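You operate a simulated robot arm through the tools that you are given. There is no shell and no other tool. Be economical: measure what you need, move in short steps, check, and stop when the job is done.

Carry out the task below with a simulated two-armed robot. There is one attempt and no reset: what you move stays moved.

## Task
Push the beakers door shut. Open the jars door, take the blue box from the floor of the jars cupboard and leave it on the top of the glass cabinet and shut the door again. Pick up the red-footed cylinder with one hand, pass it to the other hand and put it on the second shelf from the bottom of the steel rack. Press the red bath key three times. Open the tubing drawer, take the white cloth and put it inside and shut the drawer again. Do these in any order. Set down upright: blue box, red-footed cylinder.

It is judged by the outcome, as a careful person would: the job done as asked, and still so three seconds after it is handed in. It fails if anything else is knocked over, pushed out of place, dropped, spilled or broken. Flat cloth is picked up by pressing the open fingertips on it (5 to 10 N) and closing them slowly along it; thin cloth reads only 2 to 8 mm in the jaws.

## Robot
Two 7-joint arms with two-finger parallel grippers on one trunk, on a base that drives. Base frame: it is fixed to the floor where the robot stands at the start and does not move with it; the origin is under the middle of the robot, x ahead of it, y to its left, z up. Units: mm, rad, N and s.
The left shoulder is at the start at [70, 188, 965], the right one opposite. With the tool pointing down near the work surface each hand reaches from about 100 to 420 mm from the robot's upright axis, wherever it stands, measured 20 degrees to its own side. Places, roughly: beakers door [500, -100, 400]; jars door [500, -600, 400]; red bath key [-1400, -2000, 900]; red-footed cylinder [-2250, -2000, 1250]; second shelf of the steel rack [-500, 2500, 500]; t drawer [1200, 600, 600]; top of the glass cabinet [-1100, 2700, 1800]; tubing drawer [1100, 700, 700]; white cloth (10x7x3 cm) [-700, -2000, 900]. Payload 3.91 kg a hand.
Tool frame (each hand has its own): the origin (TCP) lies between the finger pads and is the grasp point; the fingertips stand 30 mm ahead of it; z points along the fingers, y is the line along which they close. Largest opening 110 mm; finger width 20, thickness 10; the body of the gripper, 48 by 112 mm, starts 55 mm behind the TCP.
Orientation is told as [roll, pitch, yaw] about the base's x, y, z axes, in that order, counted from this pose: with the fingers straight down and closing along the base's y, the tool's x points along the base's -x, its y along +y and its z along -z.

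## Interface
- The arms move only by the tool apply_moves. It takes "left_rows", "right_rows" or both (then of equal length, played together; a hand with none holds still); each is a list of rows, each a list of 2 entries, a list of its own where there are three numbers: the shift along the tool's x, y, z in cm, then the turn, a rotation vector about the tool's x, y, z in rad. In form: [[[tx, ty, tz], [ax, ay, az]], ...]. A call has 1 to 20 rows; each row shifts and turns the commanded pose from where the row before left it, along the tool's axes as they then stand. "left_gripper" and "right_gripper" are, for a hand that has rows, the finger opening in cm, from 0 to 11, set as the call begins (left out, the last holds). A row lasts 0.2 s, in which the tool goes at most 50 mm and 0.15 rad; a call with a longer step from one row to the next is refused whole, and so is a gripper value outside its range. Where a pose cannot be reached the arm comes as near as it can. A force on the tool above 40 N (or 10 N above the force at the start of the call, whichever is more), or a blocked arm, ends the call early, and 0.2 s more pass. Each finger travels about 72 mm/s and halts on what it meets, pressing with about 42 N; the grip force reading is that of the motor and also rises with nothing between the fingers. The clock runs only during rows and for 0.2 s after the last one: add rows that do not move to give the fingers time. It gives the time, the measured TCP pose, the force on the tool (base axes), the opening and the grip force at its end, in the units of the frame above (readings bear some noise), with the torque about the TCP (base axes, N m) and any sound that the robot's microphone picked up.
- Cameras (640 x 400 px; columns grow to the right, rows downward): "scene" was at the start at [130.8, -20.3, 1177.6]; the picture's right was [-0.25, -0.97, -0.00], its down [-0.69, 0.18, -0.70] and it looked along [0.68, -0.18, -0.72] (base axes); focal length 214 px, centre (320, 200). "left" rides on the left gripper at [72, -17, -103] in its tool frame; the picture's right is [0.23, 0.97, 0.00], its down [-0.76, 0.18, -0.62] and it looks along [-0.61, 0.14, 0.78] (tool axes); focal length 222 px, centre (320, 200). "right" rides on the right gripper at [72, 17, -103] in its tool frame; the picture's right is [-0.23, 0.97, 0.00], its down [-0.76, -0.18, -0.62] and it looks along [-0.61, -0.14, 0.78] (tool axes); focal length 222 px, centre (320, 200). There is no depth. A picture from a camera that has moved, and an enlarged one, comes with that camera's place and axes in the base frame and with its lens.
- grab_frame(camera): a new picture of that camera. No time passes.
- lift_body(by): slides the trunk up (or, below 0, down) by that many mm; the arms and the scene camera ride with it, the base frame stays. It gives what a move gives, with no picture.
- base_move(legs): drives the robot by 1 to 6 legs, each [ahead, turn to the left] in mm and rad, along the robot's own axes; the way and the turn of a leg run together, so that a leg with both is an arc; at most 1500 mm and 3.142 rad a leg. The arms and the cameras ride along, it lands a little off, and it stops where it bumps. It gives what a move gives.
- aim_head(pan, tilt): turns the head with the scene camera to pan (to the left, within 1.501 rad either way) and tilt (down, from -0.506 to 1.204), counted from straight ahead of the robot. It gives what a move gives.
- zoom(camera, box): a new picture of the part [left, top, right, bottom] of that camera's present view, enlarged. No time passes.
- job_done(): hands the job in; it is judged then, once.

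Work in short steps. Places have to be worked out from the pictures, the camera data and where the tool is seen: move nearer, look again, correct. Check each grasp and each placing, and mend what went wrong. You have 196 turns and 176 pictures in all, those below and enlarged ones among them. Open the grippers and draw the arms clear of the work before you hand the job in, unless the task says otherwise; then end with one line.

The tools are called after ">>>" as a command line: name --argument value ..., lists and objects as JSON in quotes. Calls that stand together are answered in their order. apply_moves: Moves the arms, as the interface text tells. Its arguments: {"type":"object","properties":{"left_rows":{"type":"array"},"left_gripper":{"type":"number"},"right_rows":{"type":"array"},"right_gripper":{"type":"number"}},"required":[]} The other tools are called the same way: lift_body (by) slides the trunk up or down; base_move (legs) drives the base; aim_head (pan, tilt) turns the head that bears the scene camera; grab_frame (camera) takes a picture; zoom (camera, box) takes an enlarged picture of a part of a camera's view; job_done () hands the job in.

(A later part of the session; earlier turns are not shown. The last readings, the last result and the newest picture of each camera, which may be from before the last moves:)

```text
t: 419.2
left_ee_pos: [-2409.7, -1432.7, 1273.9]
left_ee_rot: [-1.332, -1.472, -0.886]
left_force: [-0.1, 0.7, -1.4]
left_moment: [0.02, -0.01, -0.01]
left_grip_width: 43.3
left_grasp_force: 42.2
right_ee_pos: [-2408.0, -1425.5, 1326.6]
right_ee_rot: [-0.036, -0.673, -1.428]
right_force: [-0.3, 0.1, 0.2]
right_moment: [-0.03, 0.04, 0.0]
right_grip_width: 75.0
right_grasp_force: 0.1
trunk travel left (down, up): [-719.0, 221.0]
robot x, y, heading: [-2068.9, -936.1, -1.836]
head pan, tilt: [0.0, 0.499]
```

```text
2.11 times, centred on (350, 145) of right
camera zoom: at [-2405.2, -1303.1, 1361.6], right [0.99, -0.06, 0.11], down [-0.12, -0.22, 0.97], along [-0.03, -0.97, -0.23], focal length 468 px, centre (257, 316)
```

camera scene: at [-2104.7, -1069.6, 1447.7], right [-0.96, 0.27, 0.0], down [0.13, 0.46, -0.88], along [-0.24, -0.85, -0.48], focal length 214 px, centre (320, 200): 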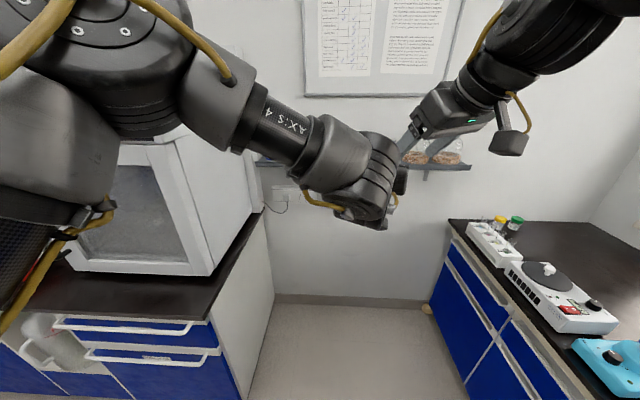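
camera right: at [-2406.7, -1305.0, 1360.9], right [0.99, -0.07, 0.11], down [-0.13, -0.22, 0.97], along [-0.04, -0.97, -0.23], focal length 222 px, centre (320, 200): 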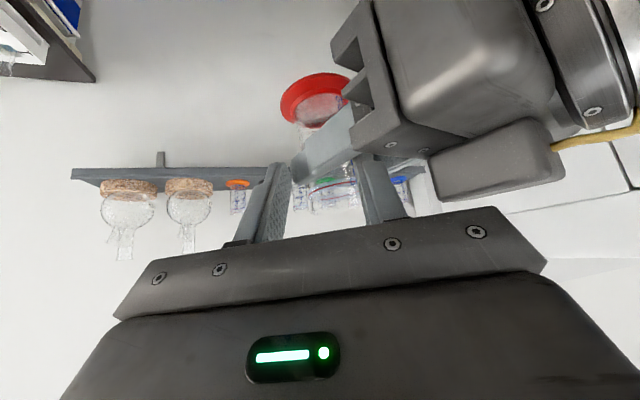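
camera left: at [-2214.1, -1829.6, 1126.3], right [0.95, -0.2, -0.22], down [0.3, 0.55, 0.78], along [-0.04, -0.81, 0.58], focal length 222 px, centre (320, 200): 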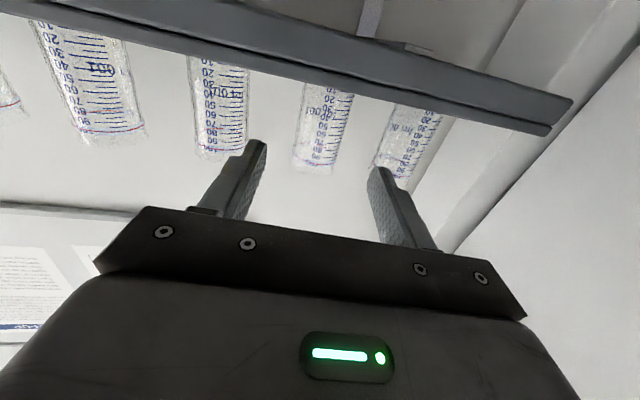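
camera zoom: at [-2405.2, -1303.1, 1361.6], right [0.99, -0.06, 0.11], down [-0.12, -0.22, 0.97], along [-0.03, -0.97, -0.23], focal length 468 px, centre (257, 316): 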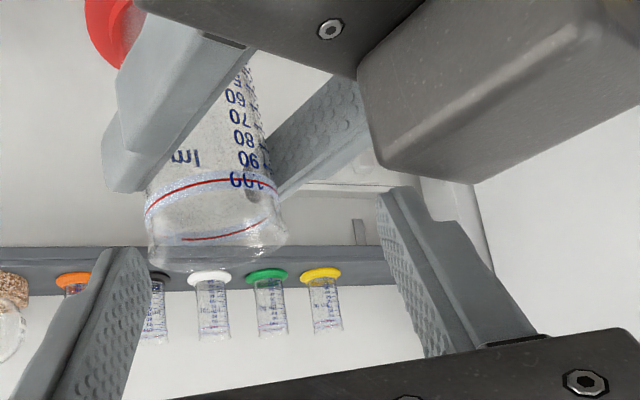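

The glass is now free between the right fingers. I raise it 18 mm and close the right hand.

>>> apply_moves --left_rows '[[[-1.0, 0, 0], [0, 0, 0]], [[-0.9, 0, 0], [0, 0, 0]]]'

>>> apply_moves --right_rows '[[[0, -0.4, 0], [0, 0, 0]], [[0, 0, 0], [0, 0, 0]], [[0, 0, 0], [0, 0, 0]], [[0, 0, 0], [0, 0, 0]]]' --right_gripper 3.4

>>> zoom --camera "right" --box '[240, 50, 460, 240]'

```text
t: 419.8
left_ee_pos: [-2408.3, -1436.1, 1290.0]
left_ee_rot: [-1.249, -1.469, -0.966]
left_force: [1.4, -11.2, -24.2]
left_moment: [0.04, 0.66, 0.05]
left_grip_width: 43.5
left_grasp_force: 42.2
right_ee_pos: [-2408.7, -1426.4, 1328.7]
right_ee_rot: [-0.033, -0.679, -1.432]
right_force: [-2.3, 12.2, 22.4]
right_moment: [0.28, -0.6, -0.1]
right_grip_width: 74.9
right_grasp_force: 0.0
trunk travel left (down, up): [-719.0, 221.0]
robot x, y, heading: [-2070.0, -935.1, -1.845]
head pan, tilt: [0.0, 0.499]
```

```text
t: 420.3
left_ee_pos: [-2407.0, -1436.3, 1290.4]
left_ee_rot: [-1.178, -1.47, -1.038]
left_force: [6.5, 8.4, -4.1]
left_moment: [-0.01, 0.03, -0.06]
left_grip_width: 43.5
left_grasp_force: 41.7
right_ee_pos: [-2418.1, -1427.9, 1329.9]
right_ee_rot: [-0.045, -0.682, -1.436]
right_force: [-6.8, -8.8, 3.3]
right_moment: [-0.34, 0.15, -0.09]
right_grip_width: 44.7
right_grasp_force: 10.4
trunk travel left (down, up): [-719.0, 221.0]
robot x, y, heading: [-2071.2, -935.0, -1.838]
head pan, tilt: [0.0, 0.499]
stopped in row 2 (left hand): the force on the tool passed its limit at 49 N (the readings are from after the stop); the commanded pose is now the measured one
```

```text
2.11 times, centred on (350, 145) of right
camera zoom: at [-2413.8, -1305.5, 1362.4], right [0.99, -0.07, 0.11], down [-0.12, -0.21, 0.97], along [-0.05, -0.97, -0.22], focal length 468 px, centre (257, 316)
```

zoom: 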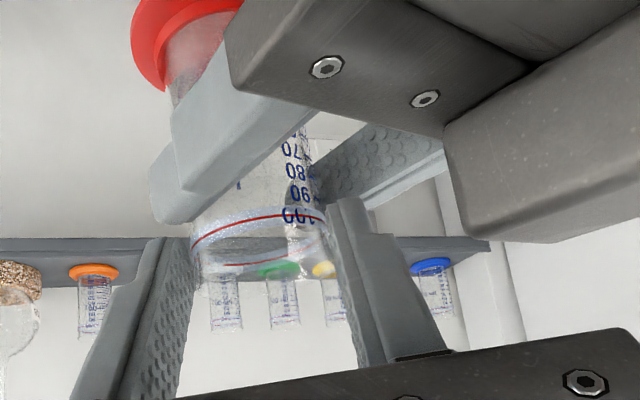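

The right fingers are now on the glass near its rim. Let them squeeze fully, then read the grip.

>>> apply_moves --right_rows '[[[0, 0, 0], [0, 0, 0]], [[0, 0, 0], [0, 0, 0]], [[0, 0, 0], [0, 0, 0]]]' --right_gripper 3.2

>>> apply_moves --right_rows '[[[0, 0, 0], [0, 0, 0]], [[0, 0, 0], [0, 0, 0]], [[0, 0, 0], [0, 0, 0]]]' --right_gripper 3.0

```text
t: 421.1
left_ee_pos: [-2407.5, -1436.4, 1289.3]
left_ee_rot: [-1.175, -1.474, -1.038]
left_force: [14.4, 15.7, -11.3]
left_moment: [0.06, 0.03, 0.1]
left_grip_width: 43.4
left_grasp_force: 41.5
right_ee_pos: [-2419.2, -1430.1, 1327.9]
right_ee_rot: [-0.046, -0.682, -1.438]
right_force: [-13.4, -15.4, 9.3]
right_moment: [-0.71, 0.36, -0.37]
right_grip_width: 43.9
right_grasp_force: 42.2
trunk travel left (down, up): [-719.0, 221.0]
robot x, y, heading: [-2070.8, -937.5, -1.841]
head pan, tilt: [0.0, 0.499]
```

```text
t: 421.9
left_ee_pos: [-2407.2, -1437.1, 1289.3]
left_ee_rot: [-1.179, -1.475, -1.033]
left_force: [17.3, 13.8, -16.7]
left_moment: [-0.05, -0.13, -0.01]
left_grip_width: 43.4
left_grasp_force: 41.9
right_ee_pos: [-2418.1, -1429.3, 1329.1]
right_ee_rot: [-0.047, -0.682, -1.438]
right_force: [-16.3, -14.2, 15.8]
right_moment: [-0.67, 0.57, -0.31]
right_grip_width: 44.0
right_grasp_force: 42.3
trunk travel left (down, up): [-719.0, 221.0]
robot x, y, heading: [-2069.5, -936.9, -1.843]
head pan, tilt: [0.0, 0.499]
```

The right hand holds it (43.9 mm, 42 N). I open the left and withdraw it.

>>> apply_moves --left_rows '[[[0, 0, 0], [0, 0, 0]], [[0, 0, 0], [0, 0, 0]], [[0.3, 0, -2], [0, 0, 0]], [[0.3, 0, -3], [0, 0, 0]], [[0.5, 0, -4], [0, 0, 0]], [[1, 2, -3], [0, 0, 0]]]' --left_gripper 6.5

>>> grab_frame --camera "right"

```text
t: 423.3
left_ee_pos: [-2302.8, -1392.4, 1223.8]
left_ee_rot: [-0.854, -1.29, -1.296]
left_force: [0.4, -0.9, 0.4]
left_moment: [-0.01, 0.0, 0.0]
left_grip_width: 65.0
left_grasp_force: 0.1
right_ee_pos: [-2416.4, -1428.7, 1328.7]
right_ee_rot: [-0.047, -0.678, -1.434]
right_force: [-0.1, 0.5, -0.3]
right_moment: [0.05, 0.03, -0.03]
right_grip_width: 44.2
right_grasp_force: 41.8
trunk travel left (down, up): [-719.0, 221.0]
robot x, y, heading: [-2066.9, -933.1, -1.844]
head pan, tilt: [0.0, 0.499]
stopped in row 6 (left hand): the arm was blocked; the commanded pose is now the measured one
```

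```text
14 pictures are left
camera right: at [-2411.6, -1306.0, 1362.1], right [0.99, -0.07, 0.11], down [-0.12, -0.22, 0.97], along [-0.05, -0.97, -0.22], focal length 222 px, centre (320, 200)
```

right: 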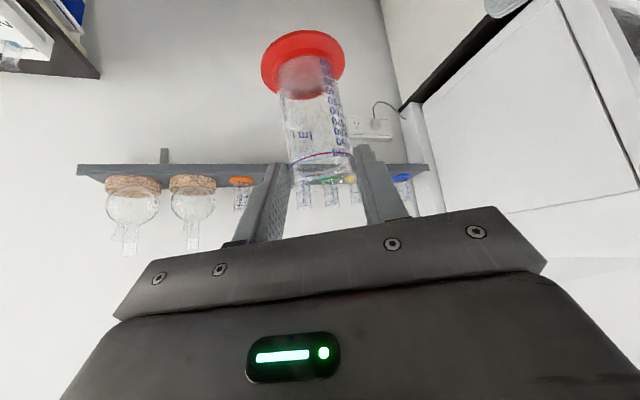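

Handover succeeded: the right hand holds the cylinder upright. I drive the known route back toward the steel rack.

>>> base_move --legs '[[0, 1.518], [1500, 0], [150, 0], [0, 1.571], [1500, 0], [400, 0]]'

>>> base_move --legs '[[0, 0.968], [1400, 0], [100, 0], [0, -0.968]]'

>>> lift_body --by -400

>>> aim_head --pan 0 --tilt 0.3

>>> grab_frame --camera "scene"

```text
t: 448.3
left_ee_pos: [385.7, 726.1, 1226.7]
left_ee_rot: [-0.85, -1.291, 1.773]
left_force: [0.1, 1.0, -0.8]
left_moment: [0.0, -0.02, 0.01]
left_grip_width: 64.7
left_grasp_force: 0.0
right_ee_pos: [502.6, 754.1, 1328.7]
right_ee_rot: [-0.048, -0.679, 1.636]
right_force: [-0.5, 0.5, -1.4]
right_moment: [-0.04, -0.03, -0.02]
right_grip_width: 43.1
right_grasp_force: 41.6
trunk travel left (down, up): [-719.0, 221.0]
robot x, y, heading: [121.3, 289.1, 1.232]
head pan, tilt: [0.0, 0.499]
```

```text
t: 461.0
left_ee_pos: [-503.4, 1941.9, 1226.4]
left_ee_rot: [-0.86, -1.29, 1.767]
left_force: [-0.5, -0.1, 0.1]
left_moment: [-0.02, 0.02, 0.02]
left_grip_width: 64.9
left_grasp_force: 0.1
right_ee_pos: [-384.9, 1967.9, 1329.6]
right_ee_rot: [-0.046, -0.678, 1.623]
right_force: [0.3, -0.7, -1.4]
right_moment: [-0.02, 0.01, -0.01]
right_grip_width: 43.3
right_grasp_force: 42.1
trunk travel left (down, up): [-719.0, 221.0]
robot x, y, heading: [-768.4, 1506.2, 1.217]
head pan, tilt: [0.0, 0.499]
```

```text
t: 464.9
left_ee_pos: [-502.5, 1941.2, 825.9]
left_ee_rot: [-0.859, -1.29, 1.768]
left_force: [0.9, 0.2, 0.1]
left_moment: [-0.01, 0.0, -0.02]
left_grip_width: 64.9
left_grasp_force: 0.1
right_ee_pos: [-384.4, 1967.0, 927.3]
right_ee_rot: [-0.045, -0.68, 1.623]
right_force: [0.3, 0.5, -1.4]
right_moment: [-0.03, -0.01, 0.0]
right_grip_width: 43.1
right_grasp_force: 42.3
trunk travel left (down, up): [-319.0, 621.0]
robot x, y, heading: [-771.2, 1502.9, 1.214]
head pan, tilt: [0.0, 0.499]
```

```text
t: 465.6
left_ee_pos: [-502.0, 1941.3, 825.8]
left_ee_rot: [-0.857, -1.289, 1.767]
left_force: [0.1, -0.1, 0.7]
left_moment: [0.0, 0.01, -0.02]
left_grip_width: 65.0
left_grasp_force: 0.0
right_ee_pos: [-384.1, 1967.2, 926.8]
right_ee_rot: [-0.044, -0.678, 1.622]
right_force: [0.0, 0.6, -1.8]
right_moment: [-0.04, 0.03, 0.02]
right_grip_width: 43.2
right_grasp_force: 42.4
trunk travel left (down, up): [-319.0, 621.0]
robot x, y, heading: [-776.6, 1502.3, 1.213]
head pan, tilt: [0.0, 0.3]
```

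```text
13 pictures are left
camera scene: at [-719.9, 1639.6, 1066.0], right [0.94, -0.35, 0.0], down [-0.1, -0.28, -0.95], along [0.33, 0.9, -0.3], focal length 214 px, centre (320, 200)
```

scene: 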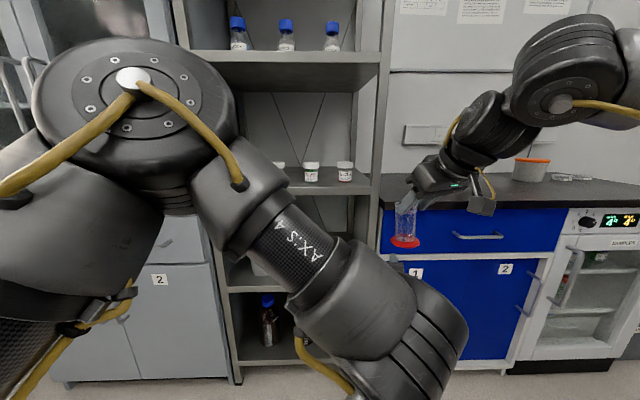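

At the rack, with the cylinder upright in the right hand. I tuck the left arm aside, shift left so the right hand faces the gap on the second shelf, lower, and look.

>>> apply_moves --left_rows '[[[0, 4, 0], [0, 0, 0]], [[0, 4, 0], [0, 0, 0]], [[0, 4, 0], [0, 0, 0]], [[0, 3, -2], [0, 0, 0]], [[0, 3, -3], [0, 0, 0]]]'

>>> base_move --legs '[[0, 1.603], [315, 0], [0, -1.571]]'

>>> lift_body --by -260

>>> aim_head --pan -0.4 --tilt 0.25

>>> grab_frame --camera "scene"

```text
t: 466.8
left_ee_pos: [-670.8, 2015.3, 797.5]
left_ee_rot: [-0.858, -1.291, 1.765]
left_force: [-0.3, 0.7, -0.4]
left_moment: [0.02, -0.02, -0.02]
left_grip_width: 64.9
left_grasp_force: 0.0
left hand out of reach, approached as far as the arm can: row 5
right_ee_pos: [-384.5, 1967.6, 928.6]
right_ee_rot: [-0.044, -0.677, 1.624]
right_force: [-0.9, -0.3, -0.7]
right_moment: [-0.05, 0.0, -0.03]
right_grip_width: 43.4
right_grasp_force: 42.2
trunk travel left (down, up): [-319.0, 621.0]
robot x, y, heading: [-773.2, 1501.4, 1.217]
head pan, tilt: [0.0, 0.3]
```

```text
t: 476.6
left_ee_pos: [-989.6, 2119.6, 798.2]
left_ee_rot: [-0.858, -1.289, 1.808]
left_force: [0.3, 0.6, -0.4]
left_moment: [0.02, -0.01, 0.02]
left_grip_width: 65.0
left_grasp_force: 0.0
right_ee_pos: [-703.7, 2084.9, 927.6]
right_ee_rot: [-0.045, -0.678, 1.662]
right_force: [-0.5, 0.9, -1.2]
right_moment: [-0.02, 0.01, -0.05]
right_grip_width: 42.8
right_grasp_force: 42.6
trunk travel left (down, up): [-319.0, 621.0]
robot x, y, heading: [-1071.6, 1606.3, 1.257]
head pan, tilt: [0.0, 0.3]
```

```text
t: 479.2
left_ee_pos: [-989.7, 2119.5, 539.2]
left_ee_rot: [-0.858, -1.29, 1.809]
left_force: [0.1, 1.0, 0.3]
left_moment: [-0.03, 0.01, -0.01]
left_grip_width: 64.7
left_grasp_force: 0.0
right_ee_pos: [-703.6, 2084.9, 667.7]
right_ee_rot: [-0.045, -0.679, 1.664]
right_force: [0.1, 0.6, -1.0]
right_moment: [0.0, -0.03, 0.01]
right_grip_width: 42.9
right_grasp_force: 42.2
trunk travel left (down, up): [-59.0, 881.0]
robot x, y, heading: [-1071.7, 1604.3, 1.258]
head pan, tilt: [0.0, 0.3]
```

```text
t: 480.1
left_ee_pos: [-990.3, 2118.9, 538.0]
left_ee_rot: [-0.857, -1.288, 1.81]
left_force: [0.0, -0.5, -0.9]
left_moment: [0.04, 0.02, 0.01]
left_grip_width: 65.0
left_grasp_force: 0.1
right_ee_pos: [-702.7, 2084.5, 668.6]
right_ee_rot: [-0.047, -0.679, 1.663]
right_force: [-0.6, -0.1, -2.0]
right_moment: [-0.03, -0.03, 0.01]
right_grip_width: 42.4
right_grasp_force: 42.1
trunk travel left (down, up): [-59.0, 881.0]
robot x, y, heading: [-1069.1, 1605.8, 1.259]
head pan, tilt: [-0.4, 0.25]
```

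```text
12 pictures are left
camera scene: at [-992.0, 1724.8, 810.7], right [0.76, -0.65, 0.0], down [-0.16, -0.19, -0.97], along [0.63, 0.73, -0.25], focal length 214 px, centre (320, 200)
```

scene: 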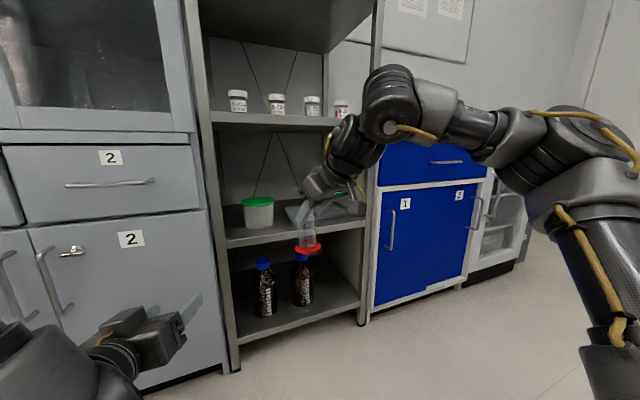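

The second shelf (z≈507) has a free spot at its front between the jar and the tray. I drive 200 mm in, reach the rest with the arm, and check.

>>> base_move --legs '[[200, 0]]'

>>> apply_moves --right_rows '[[[-3.4, 0, 2.9], [0, 0, 0]], [[-3.4, 0, 2.9], [0, 0, 0]]]'

>>> grab_frame --camera "scene"

```text
t: 481.7
left_ee_pos: [-927.1, 2309.2, 538.2]
left_ee_rot: [-0.858, -1.29, 1.806]
left_force: [0.2, -0.3, 0.1]
left_moment: [0.01, -0.01, -0.01]
left_grip_width: 65.1
left_grasp_force: 0.1
right_ee_pos: [-641.5, 2273.7, 667.4]
right_ee_rot: [-0.046, -0.679, 1.663]
right_force: [1.1, -0.1, -1.9]
right_moment: [-0.05, 0.01, -0.02]
right_grip_width: 42.3
right_grasp_force: 42.1
trunk travel left (down, up): [-59.0, 881.0]
robot x, y, heading: [-1013.1, 1794.7, 1.259]
head pan, tilt: [-0.4, 0.25]
```

```text
t: 482.3
left_ee_pos: [-926.7, 2308.7, 538.1]
left_ee_rot: [-0.856, -1.29, 1.806]
left_force: [-0.5, -0.1, 0.6]
left_moment: [0.01, -0.01, 0.01]
left_grip_width: 65.0
left_grasp_force: 0.1
right_ee_pos: [-611.4, 2318.1, 642.9]
right_ee_rot: [-0.044, -0.678, 1.665]
right_force: [-0.1, 0.1, -0.2]
right_moment: [-0.01, -0.02, 0.01]
right_grip_width: 42.3
right_grasp_force: 41.9
right hand out of reach, approached as far as the arm can: row 1, 2
trunk travel left (down, up): [-59.0, 881.0]
robot x, y, heading: [-1009.3, 1796.0, 1.259]
head pan, tilt: [-0.4, 0.25]
```

```text
11 pictures are left
camera scene: at [-930.0, 1914.4, 810.7], right [0.76, -0.66, 0.0], down [-0.16, -0.19, -0.97], along [0.63, 0.73, -0.25], focal length 214 px, centre (320, 200)
```

scene: 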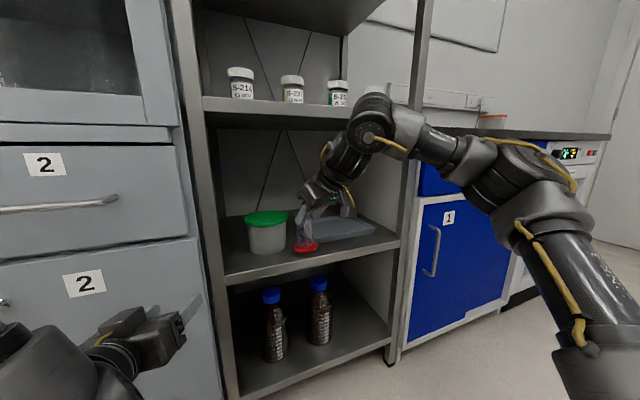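

Cylinder is 14 mm inside the front edge. Drive 42 mm further, then lower with the trunk until it touches.

>>> base_move --legs '[[42, 0]]'

>>> lift_body --by -28

>>> lift_body --by -8

>>> zoom --camera "scene" --box '[200, 160, 420, 300]'

```text
t: 483.2
left_ee_pos: [-914.2, 2348.7, 537.6]
left_ee_rot: [-0.856, -1.29, 1.809]
left_force: [-0.3, -0.6, 0.1]
left_moment: [0.0, 0.04, 0.03]
left_grip_width: 65.0
left_grasp_force: 0.1
right_ee_pos: [-599.9, 2358.9, 642.7]
right_ee_rot: [-0.045, -0.679, 1.666]
right_force: [0.6, -1.2, -1.6]
right_moment: [-0.04, -0.01, -0.02]
right_grip_width: 42.4
right_grasp_force: 41.8
trunk travel left (down, up): [-59.0, 881.0]
robot x, y, heading: [-997.1, 1836.5, 1.257]
head pan, tilt: [-0.4, 0.25]
```

```text
t: 484.1
left_ee_pos: [-915.2, 2349.0, 510.4]
left_ee_rot: [-0.864, -1.289, 1.816]
left_force: [-0.5, -0.7, 0.8]
left_moment: [0.03, -0.03, 0.02]
left_grip_width: 64.9
left_grasp_force: 0.0
right_ee_pos: [-600.6, 2358.1, 624.1]
right_ee_rot: [-0.048, -0.697, 1.666]
right_force: [-2.0, 1.0, 10.7]
right_moment: [0.72, 0.33, 0.05]
right_grip_width: 41.8
right_grasp_force: 42.1
trunk travel left (down, up): [-32.0, 908.0]
robot x, y, heading: [-998.9, 1835.1, 1.253]
head pan, tilt: [-0.4, 0.25]
stopped: the force on the tool passed its limit at 41 N (the readings are from after the stop); the commanded pose is now the measured one
```

```text
t: 484.6
left_ee_pos: [-915.0, 2346.0, 505.3]
left_ee_rot: [-0.87, -1.29, 1.819]
left_force: [-0.3, -0.2, -0.3]
left_moment: [-0.01, -0.01, 0.01]
left_grip_width: 64.9
left_grasp_force: 0.1
right_ee_pos: [-599.9, 2356.3, 618.5]
right_ee_rot: [-0.047, -0.7, 1.664]
right_force: [9.6, -5.1, 34.4]
right_moment: [1.0, -0.11, -0.28]
right_grip_width: 41.2
right_grasp_force: 42.2
trunk travel left (down, up): [-24.0, 916.0]
robot x, y, heading: [-998.9, 1834.1, 1.251]
head pan, tilt: [-0.4, 0.25]
```

```text
2.86 times, centred on (310, 230) of scene
camera zoom: at [-918.2, 1951.0, 776.2], right [0.75, -0.66, 0.0], down [-0.16, -0.18, -0.97], along [0.64, 0.73, -0.24], focal length 613 px, centre (349, 114)
```

zoom: 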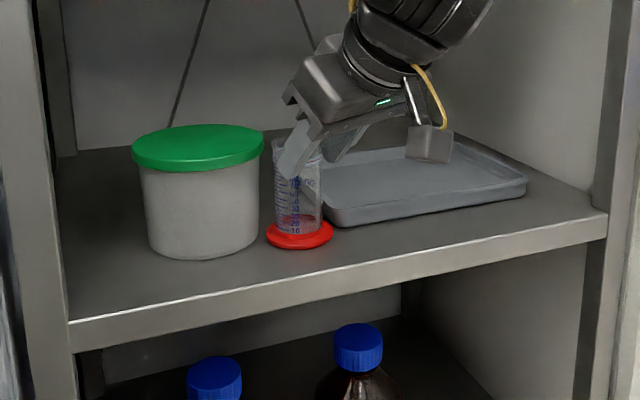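

The cylinder stands on the second shelf, touching down at 34 N. I relieve a little, open the jaws slightly, withdraw along the tool axis and back away.

>>> lift_body --by 3

>>> apply_moves --right_rows '[[[0, 0, 0], [0, 0, 0]], [[0, 0, 0], [0, 0, 0]], [[0, 0, 0], [0, 0, 0]]]' --right_gripper 5.6

>>> apply_moves --right_rows '[[[0, 0, -2], [0, 0, 0]], [[0, 0, -3], [0, 0, 0]], [[0, 0, -3], [0, 0, 0]], [[0, 0, -3], [0, 0, 0]]]'

>>> base_move --legs '[[-250, 0]]'

>>> zoom --camera "scene" --box '[180, 140, 400, 280]'

```text
t: 485.1
left_ee_pos: [-915.5, 2346.7, 507.9]
left_ee_rot: [-0.867, -1.289, 1.816]
left_force: [-0.4, -0.4, 0.0]
left_moment: [0.04, 0.02, 0.0]
left_grip_width: 65.0
left_grasp_force: 0.0
right_ee_pos: [-600.2, 2356.2, 617.9]
right_ee_rot: [-0.05, -0.694, 1.662]
right_force: [6.7, -3.8, 25.7]
right_moment: [0.98, -0.11, -0.22]
right_grip_width: 41.2
right_grasp_force: 41.9
trunk travel left (down, up): [-27.0, 913.0]
robot x, y, heading: [-997.2, 1835.7, 1.257]
head pan, tilt: [-0.4, 0.25]
```

```text
t: 485.9
left_ee_pos: [-914.7, 2349.5, 505.2]
left_ee_rot: [-0.858, -1.288, 1.809]
left_force: [-0.4, -0.2, 0.0]
left_moment: [0.0, 0.01, 0.01]
left_grip_width: 65.0
left_grasp_force: 0.0
right_ee_pos: [-600.3, 2358.4, 615.0]
right_ee_rot: [-0.045, -0.69, 1.664]
right_force: [0.1, 0.3, -0.7]
right_moment: [0.04, -0.02, 0.0]
right_grip_width: 56.1
right_grasp_force: 0.1
trunk travel left (down, up): [-27.0, 913.0]
robot x, y, heading: [-994.2, 1836.0, 1.254]
head pan, tilt: [-0.4, 0.25]
```

```text
t: 486.9
left_ee_pos: [-913.4, 2348.6, 505.6]
left_ee_rot: [-0.859, -1.286, 1.808]
left_force: [0.0, 0.7, -0.3]
left_moment: [-0.01, -0.03, 0.01]
left_grip_width: 65.0
left_grasp_force: 0.1
right_ee_pos: [-597.9, 2287.3, 699.9]
right_ee_rot: [-0.046, -0.69, 1.662]
right_force: [0.1, 0.3, -0.7]
right_moment: [-0.01, -0.01, 0.02]
right_grip_width: 56.2
right_grasp_force: 0.2
trunk travel left (down, up): [-27.0, 913.0]
robot x, y, heading: [-998.1, 1833.4, 1.256]
head pan, tilt: [-0.4, 0.25]
```

```text
t: 488.7
left_ee_pos: [-990.0, 2117.4, 505.4]
left_ee_rot: [-0.86, -1.288, 1.807]
left_force: [1.2, 0.4, 0.6]
left_moment: [0.0, -0.02, -0.02]
left_grip_width: 64.7
left_grasp_force: 0.0
right_ee_pos: [-673.2, 2056.1, 701.0]
right_ee_rot: [-0.047, -0.69, 1.662]
right_force: [-0.4, 0.3, -0.8]
right_moment: [-0.01, -0.02, -0.01]
right_grip_width: 55.8
right_grasp_force: 0.0
trunk travel left (down, up): [-27.0, 913.0]
robot x, y, heading: [-1070.6, 1609.4, 1.26]
head pan, tilt: [-0.4, 0.25]
```

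```text
2.86 times, centred on (290, 210) of scene
camera zoom: at [-993.1, 1721.5, 778.4], right [0.75, -0.66, 0.0], down [-0.16, -0.19, -0.97], along [0.64, 0.73, -0.25], focal length 613 px, centre (406, 171)
```

zoom: 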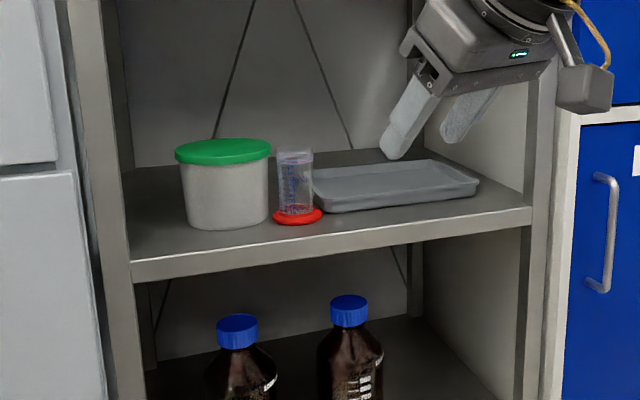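

The red-footed cylinder stands upright on the second shelf. Remaining: cloth and tubing drawer. I restore the right hand to plain, drive to the tubing drawer and set the height.

>>> apply_moves --right_rows '[[[0, 0, 0], [0, 0.138, 0]], [[0, 0, 0], [0, 0.138, 0]], [[0, 0, 0], [0, 0.138, 0]], [[0, 0, 0], [0, 0.138, 0]], [[0, 0, 0], [0, 0.138, 0]], [[0, 0, 0], [0, 0, 0.133]], [[0, 0, 0], [0, 0, 0.133]], [[0, 0, 0], [0, 0, 0.133]]]' --right_gripper 5

>>> base_move --legs '[[-60, 0], [0, -1.469], [1500, 0], [0, -0.117]]'

>>> lift_body --by 400

>>> aim_head --pan -0.4 --tilt 0.5

>>> grab_frame --camera "scene"

```text
t: 490.5
left_ee_pos: [-990.9, 2116.6, 504.8]
left_ee_rot: [-0.857, -1.288, 1.808]
left_force: [0.3, -0.2, 0.6]
left_moment: [-0.02, -0.03, -0.02]
left_grip_width: 64.9
left_grasp_force: 0.0
right_ee_pos: [-628.4, 1927.5, 565.9]
right_ee_rot: [-0.03, -0.017, 1.23]
right_force: [-0.2, 0.0, 0.1]
right_moment: [0.03, 0.0, 0.02]
right_grip_width: 49.8
right_grasp_force: 0.0
right hand out of reach, approached as far as the arm can: row 1, 2, 3, 4, 5
trunk travel left (down, up): [-27.0, 913.0]
robot x, y, heading: [-1074.6, 1603.4, 1.255]
head pan, tilt: [-0.4, 0.25]
```

```text
t: 502.8
left_ee_pos: [906.9, 1117.2, 505.0]
left_ee_rot: [-0.859, -1.287, 0.223]
left_force: [0.0, -0.3, 0.6]
left_moment: [-0.04, -0.06, -0.01]
left_grip_width: 65.1
left_grasp_force: 0.0
right_ee_pos: [711.1, 759.9, 567.0]
right_ee_rot: [-0.03, -0.018, -0.352]
right_force: [0.6, 0.6, -0.4]
right_moment: [-0.01, -0.02, 0.02]
right_grip_width: 50.1
right_grasp_force: 0.0
trunk travel left (down, up): [-27.0, 913.0]
robot x, y, heading: [395.9, 1208.9, -0.331]
head pan, tilt: [-0.4, 0.25]
```

```text
t: 506.6
left_ee_pos: [906.2, 1117.5, 905.1]
left_ee_rot: [-0.858, -1.288, 0.224]
left_force: [0.5, -0.7, -0.5]
left_moment: [-0.02, -0.01, 0.01]
left_grip_width: 65.1
left_grasp_force: 0.1
right_ee_pos: [712.0, 759.1, 967.1]
right_ee_rot: [-0.03, -0.017, -0.353]
right_force: [0.4, 0.2, -0.4]
right_moment: [0.02, 0.04, 0.01]
right_grip_width: 50.3
right_grasp_force: 0.1
trunk travel left (down, up): [-427.0, 513.0]
robot x, y, heading: [394.4, 1207.4, -0.333]
head pan, tilt: [-0.4, 0.25]
```

```text
t: 507.4
left_ee_pos: [906.5, 1115.9, 905.3]
left_ee_rot: [-0.859, -1.288, 0.224]
left_force: [0.0, -0.5, 0.9]
left_moment: [0.0, -0.02, -0.01]
left_grip_width: 64.9
left_grasp_force: 0.1
right_ee_pos: [711.9, 758.8, 966.6]
right_ee_rot: [-0.03, -0.017, -0.353]
right_force: [1.4, -0.7, 0.0]
right_moment: [-0.03, 0.0, -0.02]
right_grip_width: 50.3
right_grasp_force: 0.1
trunk travel left (down, up): [-427.0, 513.0]
robot x, y, heading: [392.2, 1208.2, -0.334]
head pan, tilt: [-0.4, 0.499]
```

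```text
8 pictures are left
camera scene: at [511.2, 1130.9, 1155.3], right [-0.67, -0.74, 0.0], down [-0.36, 0.32, -0.88], along [0.65, -0.59, -0.48], focal length 214 px, centre (320, 200)
```

scene: 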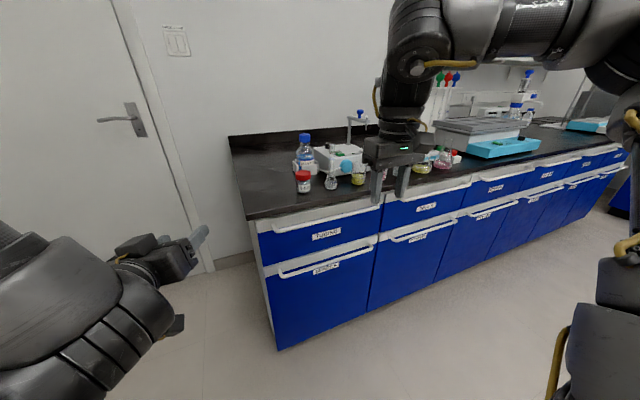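

Robot is in place; the tubing bar spans l 782–1155 at z≈769. I lower the right hand a bit and rotate it to the proven 45° grip orientation.

>>> apply_moves --right_rows '[[[-2.5, 1.2, 4.0], [0, 0, 0]], [[-2.5, 1.2, 4.0], [0, 0, 0]], [[0, 0, 0], [0.051, -0.051, -0.1235]], [[0, 0, 0], [0.051, -0.051, -0.1235]], [[0, 0, 0], [0.051, -0.051, -0.1235]], [[0, 0, 0], [0.051, -0.051, -0.1235]], [[0, 0, 0], [0.051, -0.051, -0.1235]], [[0, 0, 0], [0.051, -0.051, -0.1235]], [[0, 0, 0], [0.051, -0.051, -0.1235]], [[0, 0, 0], [0.051, -0.051, -0.1235]], [[0, 0, 0], [0.051, -0.051, -0.1235]], [[0, 0, 0], [0.051, -0.051, -0.1235]], [[0, 0, 0], [0.051, -0.051, -0.1235]], [[0, 0, 0], [0.051, -0.051, -0.1235]]]'

```text
t: 510.4
left_ee_pos: [907.0, 1116.1, 905.1]
left_ee_rot: [-0.855, -1.289, 0.222]
left_force: [0.4, 0.0, 0.6]
left_moment: [0.01, -0.01, 0.01]
left_grip_width: 65.1
left_grasp_force: 0.1
right_ee_pos: [766.9, 761.1, 888.3]
right_ee_rot: [-0.8, 0.03, 1.22]
right_force: [-0.5, -1.1, 0.1]
right_moment: [0.01, 0.01, -0.01]
right_grip_width: 50.3
right_grasp_force: 0.1
trunk travel left (down, up): [-427.0, 513.0]
robot x, y, heading: [394.6, 1205.8, -0.336]
head pan, tilt: [-0.4, 0.499]
```

Orientation reached, lateral position right. Move to the pre-grasp with the jaws narrowed (bench lip is close above) and look.

>>> apply_moves --right_rows '[[[0, -0.45, 3.2], [0, 0, 0]], [[0, -0.45, 3.2], [0, 0, 0]], [[0, -0.45, 3.2], [0, 0, 0]], [[0, -0.45, 3.2], [0, 0, 0]]]' --right_gripper 4

>>> grab_frame --camera "right"

```text
t: 511.4
left_ee_pos: [906.7, 1116.5, 904.5]
left_ee_rot: [-0.857, -1.287, 0.222]
left_force: [0.3, 0.3, -0.1]
left_moment: [-0.02, 0.02, -0.02]
left_grip_width: 65.0
left_grasp_force: 0.0
right_ee_pos: [864.6, 723.2, 810.8]
right_ee_rot: [-0.8, 0.03, 1.217]
right_force: [-0.5, -0.7, -0.5]
right_moment: [0.01, -0.02, -0.01]
right_grip_width: 40.1
right_grasp_force: 0.1
trunk travel left (down, up): [-427.0, 513.0]
robot x, y, heading: [393.7, 1211.4, -0.33]
head pan, tilt: [-0.4, 0.499]
```

```text
7 pictures are left
camera right: at [758.4, 686.8, 872.4], right [-0.57, 0.43, -0.7], down [-0.03, 0.84, 0.54], along [0.82, 0.33, -0.46], focal length 222 px, centre (320, 200)
```

right: 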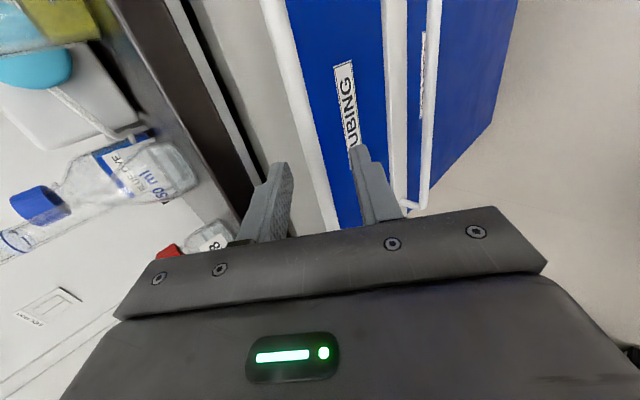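

The bar lies between the fingers, ~5 mm toward the upper one. I shift 4 mm, advance and close.

>>> apply_moves --right_rows '[[[0, -0.4, 1.5], [0, 0, 0]], [[0, 0, 1.5], [0, 0, 0]], [[0, 0, 1.0], [0, 0, 0]], [[0, 0, 0.7], [0, 0, 0]]]'

>>> apply_moves --right_rows '[[[0, 0, 0], [0, 0, 0]], [[0, 0, 0], [0, 0, 0]], [[0, 0, 0], [0, 0, 0]]]' --right_gripper 0

```text
t: 512.4
left_ee_pos: [904.3, 1117.8, 905.7]
left_ee_rot: [-0.859, -1.288, 0.224]
left_force: [0.1, -0.2, 0.1]
left_moment: [-0.01, -0.03, -0.01]
left_grip_width: 64.7
left_grasp_force: 0.0
right_ee_pos: [898.7, 709.5, 783.2]
right_ee_rot: [-0.803, 0.03, 1.217]
right_force: [-4.6, 0.1, 3.7]
right_moment: [-0.01, -0.12, 0.02]
right_grip_width: 39.4
right_grasp_force: 0.1
trunk travel left (down, up): [-427.0, 513.0]
robot x, y, heading: [394.1, 1205.5, -0.33]
head pan, tilt: [-0.4, 0.499]
```

```text
t: 513.2
left_ee_pos: [905.4, 1117.3, 905.1]
left_ee_rot: [-0.86, -1.287, 0.223]
left_force: [0.0, 0.8, 1.0]
left_moment: [0.01, 0.01, 0.03]
left_grip_width: 64.9
left_grasp_force: 0.0
right_ee_pos: [899.7, 709.9, 782.1]
right_ee_rot: [-0.8, 0.031, 1.219]
right_force: [0.0, 0.8, -0.4]
right_moment: [0.03, 0.01, -0.12]
right_grip_width: 12.6
right_grasp_force: 45.1
trunk travel left (down, up): [-427.0, 513.0]
robot x, y, heading: [392.1, 1206.0, -0.325]
head pan, tilt: [-0.4, 0.499]
```

Bar gripped (12.6 mm). I pull the drawer open by driving straight back.

>>> base_move --legs '[[-60, 0], [-100, 0], [-90, 0]]'

>>> grab_frame --camera "scene"

```text
t: 515.6
left_ee_pos: [668.9, 1197.0, 905.4]
left_ee_rot: [-0.854, -1.29, 0.222]
left_force: [-0.4, 0.0, 1.2]
left_moment: [0.02, 0.01, -0.01]
left_grip_width: 64.9
left_grasp_force: 0.0
right_ee_pos: [664.4, 788.1, 781.7]
right_ee_rot: [-0.799, 0.027, 1.218]
right_force: [-5.8, -14.4, 0.9]
right_moment: [-0.3, 0.02, -0.44]
right_grip_width: 12.6
right_grasp_force: 44.7
trunk travel left (down, up): [-427.0, 513.0]
robot x, y, heading: [159.9, 1287.4, -0.329]
head pan, tilt: [-0.4, 0.499]
```

```text
6 pictures are left
camera scene: at [275.0, 1209.9, 1155.3], right [-0.67, -0.75, 0.0], down [-0.36, 0.32, -0.88], along [0.65, -0.58, -0.48], focal length 214 px, centre (320, 200)
```

scene: 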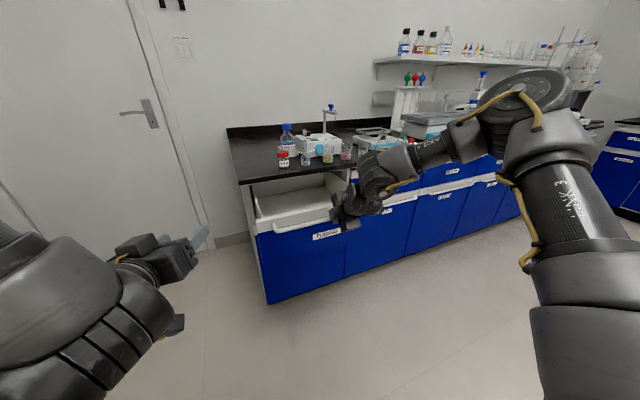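

The drawer is open about 250 mm. I release the bar, withdraw, restore the right hand to plain and drive to the cloth.

>>> apply_moves --right_rows '[[[0, 0, 0], [0, 0, 0]], [[0, 0, 0], [0, 0, 0]], [[0, 0, -2], [0, 0, 0]], [[0, 0, -3], [0, 0, 0]], [[0, 0, -3], [0, 0, 0]]]' --right_gripper 5

>>> base_move --legs '[[-150, 0]]'

>>> apply_moves --right_rows '[[[0, 0, 0], [-0.051, 0.051, 0.1235]], [[0, 0, 0], [-0.051, 0.051, 0.1235]], [[0, 0, 0], [-0.051, 0.051, 0.1235]], [[0, 0, 0], [-0.051, 0.051, 0.1235]], [[0, 0, 0], [-0.051, 0.051, 0.1235]], [[0, 0, 0], [-0.051, 0.051, 0.1235]], [[0, 0, 0], [-0.051, 0.051, 0.1235]], [[0, 0, 0], [-0.051, 0.051, 0.1235]], [[0, 0, 0], [-0.051, 0.051, 0.1235]], [[0, 0, 0], [-0.051, 0.051, 0.1235]], [[0, 0, 0], [-0.051, 0.051, 0.1235]], [[0, 0, 0], [-0.051, 0.051, 0.1235]]]'

>>> lift_body --by 120

>>> base_move --legs '[[0, -1.175], [1050, 0], [0, -0.394], [1480, 0]]'

```text
t: 516.8
left_ee_pos: [671.4, 1198.1, 907.0]
left_ee_rot: [-0.863, -1.289, 0.226]
left_force: [0.5, 0.7, 0.6]
left_moment: [0.0, -0.01, 0.04]
left_grip_width: 65.2
left_grasp_force: 0.1
right_ee_pos: [607.4, 812.8, 839.4]
right_ee_rot: [-0.799, 0.03, 1.219]
right_force: [0.6, -0.4, 0.2]
right_moment: [0.01, 0.02, -0.03]
right_grip_width: 50.0
right_grasp_force: 0.1
trunk travel left (down, up): [-427.0, 513.0]
robot x, y, heading: [158.6, 1285.3, -0.322]
head pan, tilt: [-0.4, 0.499]
```

```text
t: 518.2
left_ee_pos: [528.4, 1246.7, 905.6]
left_ee_rot: [-0.861, -1.289, 0.224]
left_force: [0.3, 0.8, -0.3]
left_moment: [0.05, 0.0, -0.01]
left_grip_width: 65.2
left_grasp_force: 0.0
right_ee_pos: [464.5, 860.0, 839.1]
right_ee_rot: [-0.8, 0.029, 1.215]
right_force: [-0.3, 0.3, -0.9]
right_moment: [-0.01, -0.02, 0.0]
right_grip_width: 50.0
right_grasp_force: 0.0
trunk travel left (down, up): [-427.0, 513.0]
robot x, y, heading: [19.5, 1337.7, -0.333]
head pan, tilt: [-0.4, 0.499]
```

```text
t: 520.8
left_ee_pos: [528.4, 1246.6, 904.1]
left_ee_rot: [-0.858, -1.287, 0.223]
left_force: [1.0, -0.2, -0.9]
left_moment: [0.0, 0.01, 0.01]
left_grip_width: 65.1
left_grasp_force: 0.1
right_ee_pos: [439.5, 845.5, 828.3]
right_ee_rot: [-0.027, -0.02, -0.357]
right_force: [0.9, 0.2, 0.0]
right_moment: [-0.01, 0.01, -0.02]
right_grip_width: 49.9
right_grasp_force: 0.2
right hand out of reach, approached as far as the arm can: row 7, 8, 9, 10, 11
trunk travel left (down, up): [-427.0, 513.0]
robot x, y, heading: [16.0, 1336.9, -0.336]
head pan, tilt: [-0.4, 0.499]
```

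```text
t: 522.3
left_ee_pos: [528.7, 1246.0, 1024.8]
left_ee_rot: [-0.858, -1.286, 0.223]
left_force: [0.7, 0.6, -0.1]
left_moment: [0.0, 0.0, -0.01]
left_grip_width: 65.0
left_grasp_force: 0.2
right_ee_pos: [440.7, 845.4, 949.2]
right_ee_rot: [-0.028, -0.02, -0.355]
right_force: [0.1, 0.2, 0.6]
right_moment: [-0.01, 0.02, -0.02]
right_grip_width: 50.1
right_grasp_force: 0.1
trunk travel left (down, up): [-547.0, 393.0]
robot x, y, heading: [15.8, 1335.5, -0.332]
head pan, tilt: [-0.4, 0.499]
```

```text
t: 538.8
left_ee_pos: [-302.0, -1680.7, 1024.5]
left_ee_rot: [-0.858, -1.287, -1.27]
left_force: [-0.2, -0.4, 1.0]
left_moment: [-0.02, -0.02, -0.01]
left_grip_width: 65.0
left_grasp_force: 0.0
right_ee_pos: [-710.6, -1624.0, 948.7]
right_ee_rot: [-0.026, -0.021, -1.847]
right_force: [0.0, -0.2, -0.4]
right_moment: [0.0, -0.01, 0.0]
right_grip_width: 50.2
right_grasp_force: 0.1
trunk travel left (down, up): [-547.0, 393.0]
robot x, y, heading: [-253.6, -1164.0, -1.828]
head pan, tilt: [-0.4, 0.499]
```

I am in line with the sink bench. Drive 380 mm so the cloth is under the right hand, shift the hand over it, and look.

>>> base_move --legs '[[380, 0]]'

>>> apply_moves --right_rows '[[[2.2, 3.6, 0], [0, 0, 0]], [[2.2, 3.6, 0], [0, 0, 0]]]' --right_gripper 7

>>> grab_frame --camera "right"

```text
t: 541.2
left_ee_pos: [-394.8, -2050.1, 1024.9]
left_ee_rot: [-0.859, -1.287, -1.265]
left_force: [-0.5, 0.0, -0.2]
left_moment: [-0.03, -0.03, 0.01]
left_grip_width: 65.1
left_grasp_force: 0.0
right_ee_pos: [-803.0, -1995.1, 948.3]
right_ee_rot: [-0.029, -0.02, -1.841]
right_force: [0.4, -0.3, 0.3]
right_moment: [-0.02, 0.02, 0.03]
right_grip_width: 50.0
right_grasp_force: 0.1
trunk travel left (down, up): [-547.0, 393.0]
robot x, y, heading: [-340.6, -1530.6, -1.819]
head pan, tilt: [-0.4, 0.499]
```

```text
t: 541.8
left_ee_pos: [-393.0, -2050.5, 1026.7]
left_ee_rot: [-0.858, -1.286, -1.266]
left_force: [-0.3, -0.9, 0.6]
left_moment: [0.03, 0.03, -0.03]
left_grip_width: 64.9
left_grasp_force: 0.0
right_ee_pos: [-726.1, -1961.4, 939.0]
right_ee_rot: [-0.025, -0.02, -1.841]
right_force: [-0.5, -0.7, -0.7]
right_moment: [0.0, 0.02, 0.01]
right_grip_width: 69.8
right_grasp_force: 0.0
right hand out of reach, approached as far as the arm can: row 1, 2
trunk travel left (down, up): [-547.0, 393.0]
robot x, y, heading: [-347.9, -1532.5, -1.821]
head pan, tilt: [-0.4, 0.499]
```

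```text
5 pictures are left
camera right: at [-688.8, -1894.3, 1040.8], right [0.88, -0.48, -0.02], down [-0.36, -0.68, 0.64], along [-0.32, -0.56, -0.77], focal length 222 px, centre (320, 200)
```

right: 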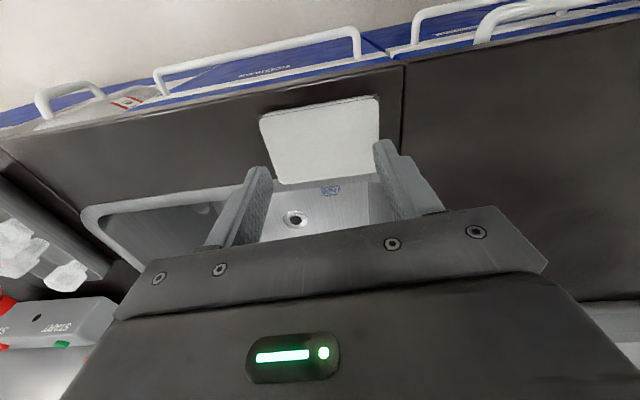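

The cloth is right under the hand, centre matching. Descend to touch it and read the force.

>>> apply_moves --right_rows '[[[0, 0, 1.5], [0, 0, 0]], [[0, 0, 1.0], [0, 0, 0]], [[0, 0, 0.5], [0, 0, 0]]]'

>>> apply_moves --right_rows '[[[0, 0, 0.5], [0, 0, 0]]]'

>>> apply_moves --right_rows '[[[0, 0, 0.5], [0, 0, 0]]]'

```text
t: 542.6
left_ee_pos: [-394.0, -2050.5, 1025.4]
left_ee_rot: [-0.857, -1.286, -1.264]
left_force: [-0.3, 0.0, -0.7]
left_moment: [0.02, 0.03, 0.0]
left_grip_width: 65.0
left_grasp_force: 0.1
right_ee_pos: [-728.8, -1960.6, 910.8]
right_ee_rot: [-0.028, -0.019, -1.841]
right_force: [0.1, -1.0, 0.7]
right_moment: [0.0, 0.01, -0.02]
right_grip_width: 69.9
right_grasp_force: 0.0
trunk travel left (down, up): [-547.0, 393.0]
robot x, y, heading: [-348.1, -1532.7, -1.82]
head pan, tilt: [-0.4, 0.499]
```

```text
t: 543.0
left_ee_pos: [-394.9, -2049.6, 1025.2]
left_ee_rot: [-0.857, -1.286, -1.264]
left_force: [0.9, -0.2, 0.1]
left_moment: [-0.01, 0.02, -0.01]
left_grip_width: 65.0
left_grasp_force: 0.0
right_ee_pos: [-728.9, -1959.9, 906.8]
right_ee_rot: [-0.027, -0.02, -1.844]
right_force: [0.6, 0.1, -0.2]
right_moment: [0.0, 0.0, -0.01]
right_grip_width: 70.0
right_grasp_force: 0.1
trunk travel left (down, up): [-547.0, 393.0]
robot x, y, heading: [-347.5, -1536.1, -1.818]
head pan, tilt: [-0.4, 0.499]
```

```text
t: 543.4
left_ee_pos: [-394.8, -2049.2, 1025.5]
left_ee_rot: [-0.861, -1.289, -1.262]
left_force: [-0.5, 0.0, 0.6]
left_moment: [0.02, -0.01, -0.04]
left_grip_width: 65.1
left_grasp_force: 0.0
right_ee_pos: [-728.8, -1959.6, 902.8]
right_ee_rot: [-0.026, -0.022, -1.84]
right_force: [-0.4, -0.3, 10.3]
right_moment: [-0.01, -0.39, 0.0]
right_grip_width: 69.6
right_grasp_force: 0.1
trunk travel left (down, up): [-547.0, 393.0]
robot x, y, heading: [-347.2, -1529.1, -1.822]
head pan, tilt: [-0.4, 0.499]
```

Contact at ~10 N. Now close the fingers slowly along the cloth, in steps.

>>> apply_moves --right_rows '[[[0, 0, 0], [0, 0, 0]], [[0, 0, 0], [0, 0, 0]]]' --right_gripper 6

>>> apply_moves --right_rows '[[[0, 0, 0], [0, 0, 0]], [[0, 0, 0], [0, 0, 0]]]' --right_gripper 5

>>> apply_moves --right_rows '[[[0, 0, 0], [0, 0, 0]], [[0, 0, 0], [0, 0, 0]]]' --right_gripper 4

>>> apply_moves --right_rows '[[[0, 0, 0], [0, 0, 0]], [[0, 0, 0], [0, 0, 0]]]' --right_gripper 3

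>>> apply_moves --right_rows '[[[0, 0, 0], [0, 0, 0]], [[0, 0, 0], [0, 0, 0]]]' --right_gripper 2

>>> apply_moves --right_rows '[[[0, 0, 0], [0, 0, 0]], [[0, 0, 0], [0, 0, 0]]]' --right_gripper 1

>>> apply_moves --right_rows '[[[0, 0, 0], [0, 0, 0]], [[0, 0, 0], [0, 0, 0]], [[0, 0, 0], [0, 0, 0]]]' --right_gripper 0

```text
t: 544.0
left_ee_pos: [-393.5, -2050.6, 1025.5]
left_ee_rot: [-0.863, -1.288, -1.26]
left_force: [-0.2, -0.6, -0.2]
left_moment: [0.01, 0.0, 0.02]
left_grip_width: 64.9
left_grasp_force: 0.0
right_ee_pos: [-728.1, -1960.6, 902.4]
right_ee_rot: [-0.028, -0.022, -1.841]
right_force: [3.4, -1.4, 12.6]
right_moment: [-0.11, -0.58, -0.05]
right_grip_width: 61.9
right_grasp_force: 2.1
trunk travel left (down, up): [-547.0, 393.0]
robot x, y, heading: [-345.6, -1533.4, -1.826]
head pan, tilt: [-0.4, 0.499]
```

```text
t: 544.6
left_ee_pos: [-392.7, -2048.9, 1024.8]
left_ee_rot: [-0.866, -1.288, -1.258]
left_force: [-0.2, 0.2, -0.4]
left_moment: [0.01, -0.01, 0.0]
left_grip_width: 65.3
left_grasp_force: 0.1
right_ee_pos: [-727.9, -1960.1, 902.4]
right_ee_rot: [-0.027, -0.021, -1.842]
right_force: [5.4, -2.0, 15.0]
right_moment: [-0.14, -0.6, -0.07]
right_grip_width: 52.7
right_grasp_force: 3.2
trunk travel left (down, up): [-547.0, 393.0]
robot x, y, heading: [-348.0, -1529.2, -1.819]
head pan, tilt: [-0.4, 0.499]
```

```text
t: 545.2
left_ee_pos: [-393.6, -2050.3, 1026.0]
left_ee_rot: [-0.865, -1.288, -1.258]
left_force: [-0.4, -0.1, -0.1]
left_moment: [0.0, 0.02, 0.02]
left_grip_width: 64.9
left_grasp_force: 0.0
right_ee_pos: [-727.9, -1960.2, 902.1]
right_ee_rot: [-0.03, -0.02, -1.842]
right_force: [5.7, -1.6, 14.6]
right_moment: [-0.11, -0.54, -0.04]
right_grip_width: 42.8
right_grasp_force: 2.1
trunk travel left (down, up): [-547.0, 393.0]
robot x, y, heading: [-344.2, -1531.2, -1.821]
head pan, tilt: [-0.4, 0.499]
```

```text
t: 545.8
left_ee_pos: [-393.8, -2049.1, 1025.7]
left_ee_rot: [-0.866, -1.288, -1.257]
left_force: [0.7, 0.9, 0.3]
left_moment: [-0.02, 0.0, 0.02]
left_grip_width: 64.8
left_grasp_force: 0.1
right_ee_pos: [-727.8, -1959.8, 901.5]
right_ee_rot: [-0.029, -0.02, -1.841]
right_force: [5.7, -1.3, 13.0]
right_moment: [-0.01, -0.45, -0.01]
right_grip_width: 32.2
right_grasp_force: 2.1
trunk travel left (down, up): [-547.0, 393.0]
robot x, y, heading: [-349.0, -1534.7, -1.821]
head pan, tilt: [-0.4, 0.499]
```

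```text
t: 546.4
left_ee_pos: [-393.7, -2050.0, 1025.5]
left_ee_rot: [-0.864, -1.289, -1.26]
left_force: [-0.1, 0.4, 0.2]
left_moment: [0.0, -0.03, -0.03]
left_grip_width: 65.0
left_grasp_force: 0.0
right_ee_pos: [-728.1, -1960.6, 901.9]
right_ee_rot: [-0.03, -0.02, -1.841]
right_force: [4.1, -0.7, 12.0]
right_moment: [0.0, -0.31, -0.01]
right_grip_width: 22.3
right_grasp_force: 2.7
trunk travel left (down, up): [-547.0, 393.0]
robot x, y, heading: [-346.8, -1530.2, -1.817]
head pan, tilt: [-0.4, 0.499]
```

```text
t: 547.0
left_ee_pos: [-393.9, -2049.4, 1025.1]
left_ee_rot: [-0.864, -1.288, -1.261]
left_force: [0.1, -0.1, 0.3]
left_moment: [0.05, 0.0, -0.02]
left_grip_width: 64.8
left_grasp_force: 0.2
right_ee_pos: [-727.6, -1960.0, 902.0]
right_ee_rot: [-0.027, -0.019, -1.842]
right_force: [4.4, -0.9, 11.7]
right_moment: [0.05, -0.23, -0.02]
right_grip_width: 11.8
right_grasp_force: 2.4
trunk travel left (down, up): [-547.0, 393.0]
robot x, y, heading: [-344.5, -1534.7, -1.822]
head pan, tilt: [-0.4, 0.499]
```

```text
t: 547.8
left_ee_pos: [-393.7, -2050.0, 1026.2]
left_ee_rot: [-0.864, -1.29, -1.261]
left_force: [-0.2, -0.5, 0.1]
left_moment: [0.0, 0.02, -0.01]
left_grip_width: 64.8
left_grasp_force: 0.1
right_ee_pos: [-729.2, -1959.7, 902.4]
right_ee_rot: [-0.028, -0.021, -1.843]
right_force: [2.6, -0.5, 10.6]
right_moment: [0.04, -0.15, 0.0]
right_grip_width: 0.0
right_grasp_force: 37.7
trunk travel left (down, up): [-547.0, 393.0]
robot x, y, heading: [-345.8, -1532.3, -1.824]
head pan, tilt: [-0.4, 0.499]
```

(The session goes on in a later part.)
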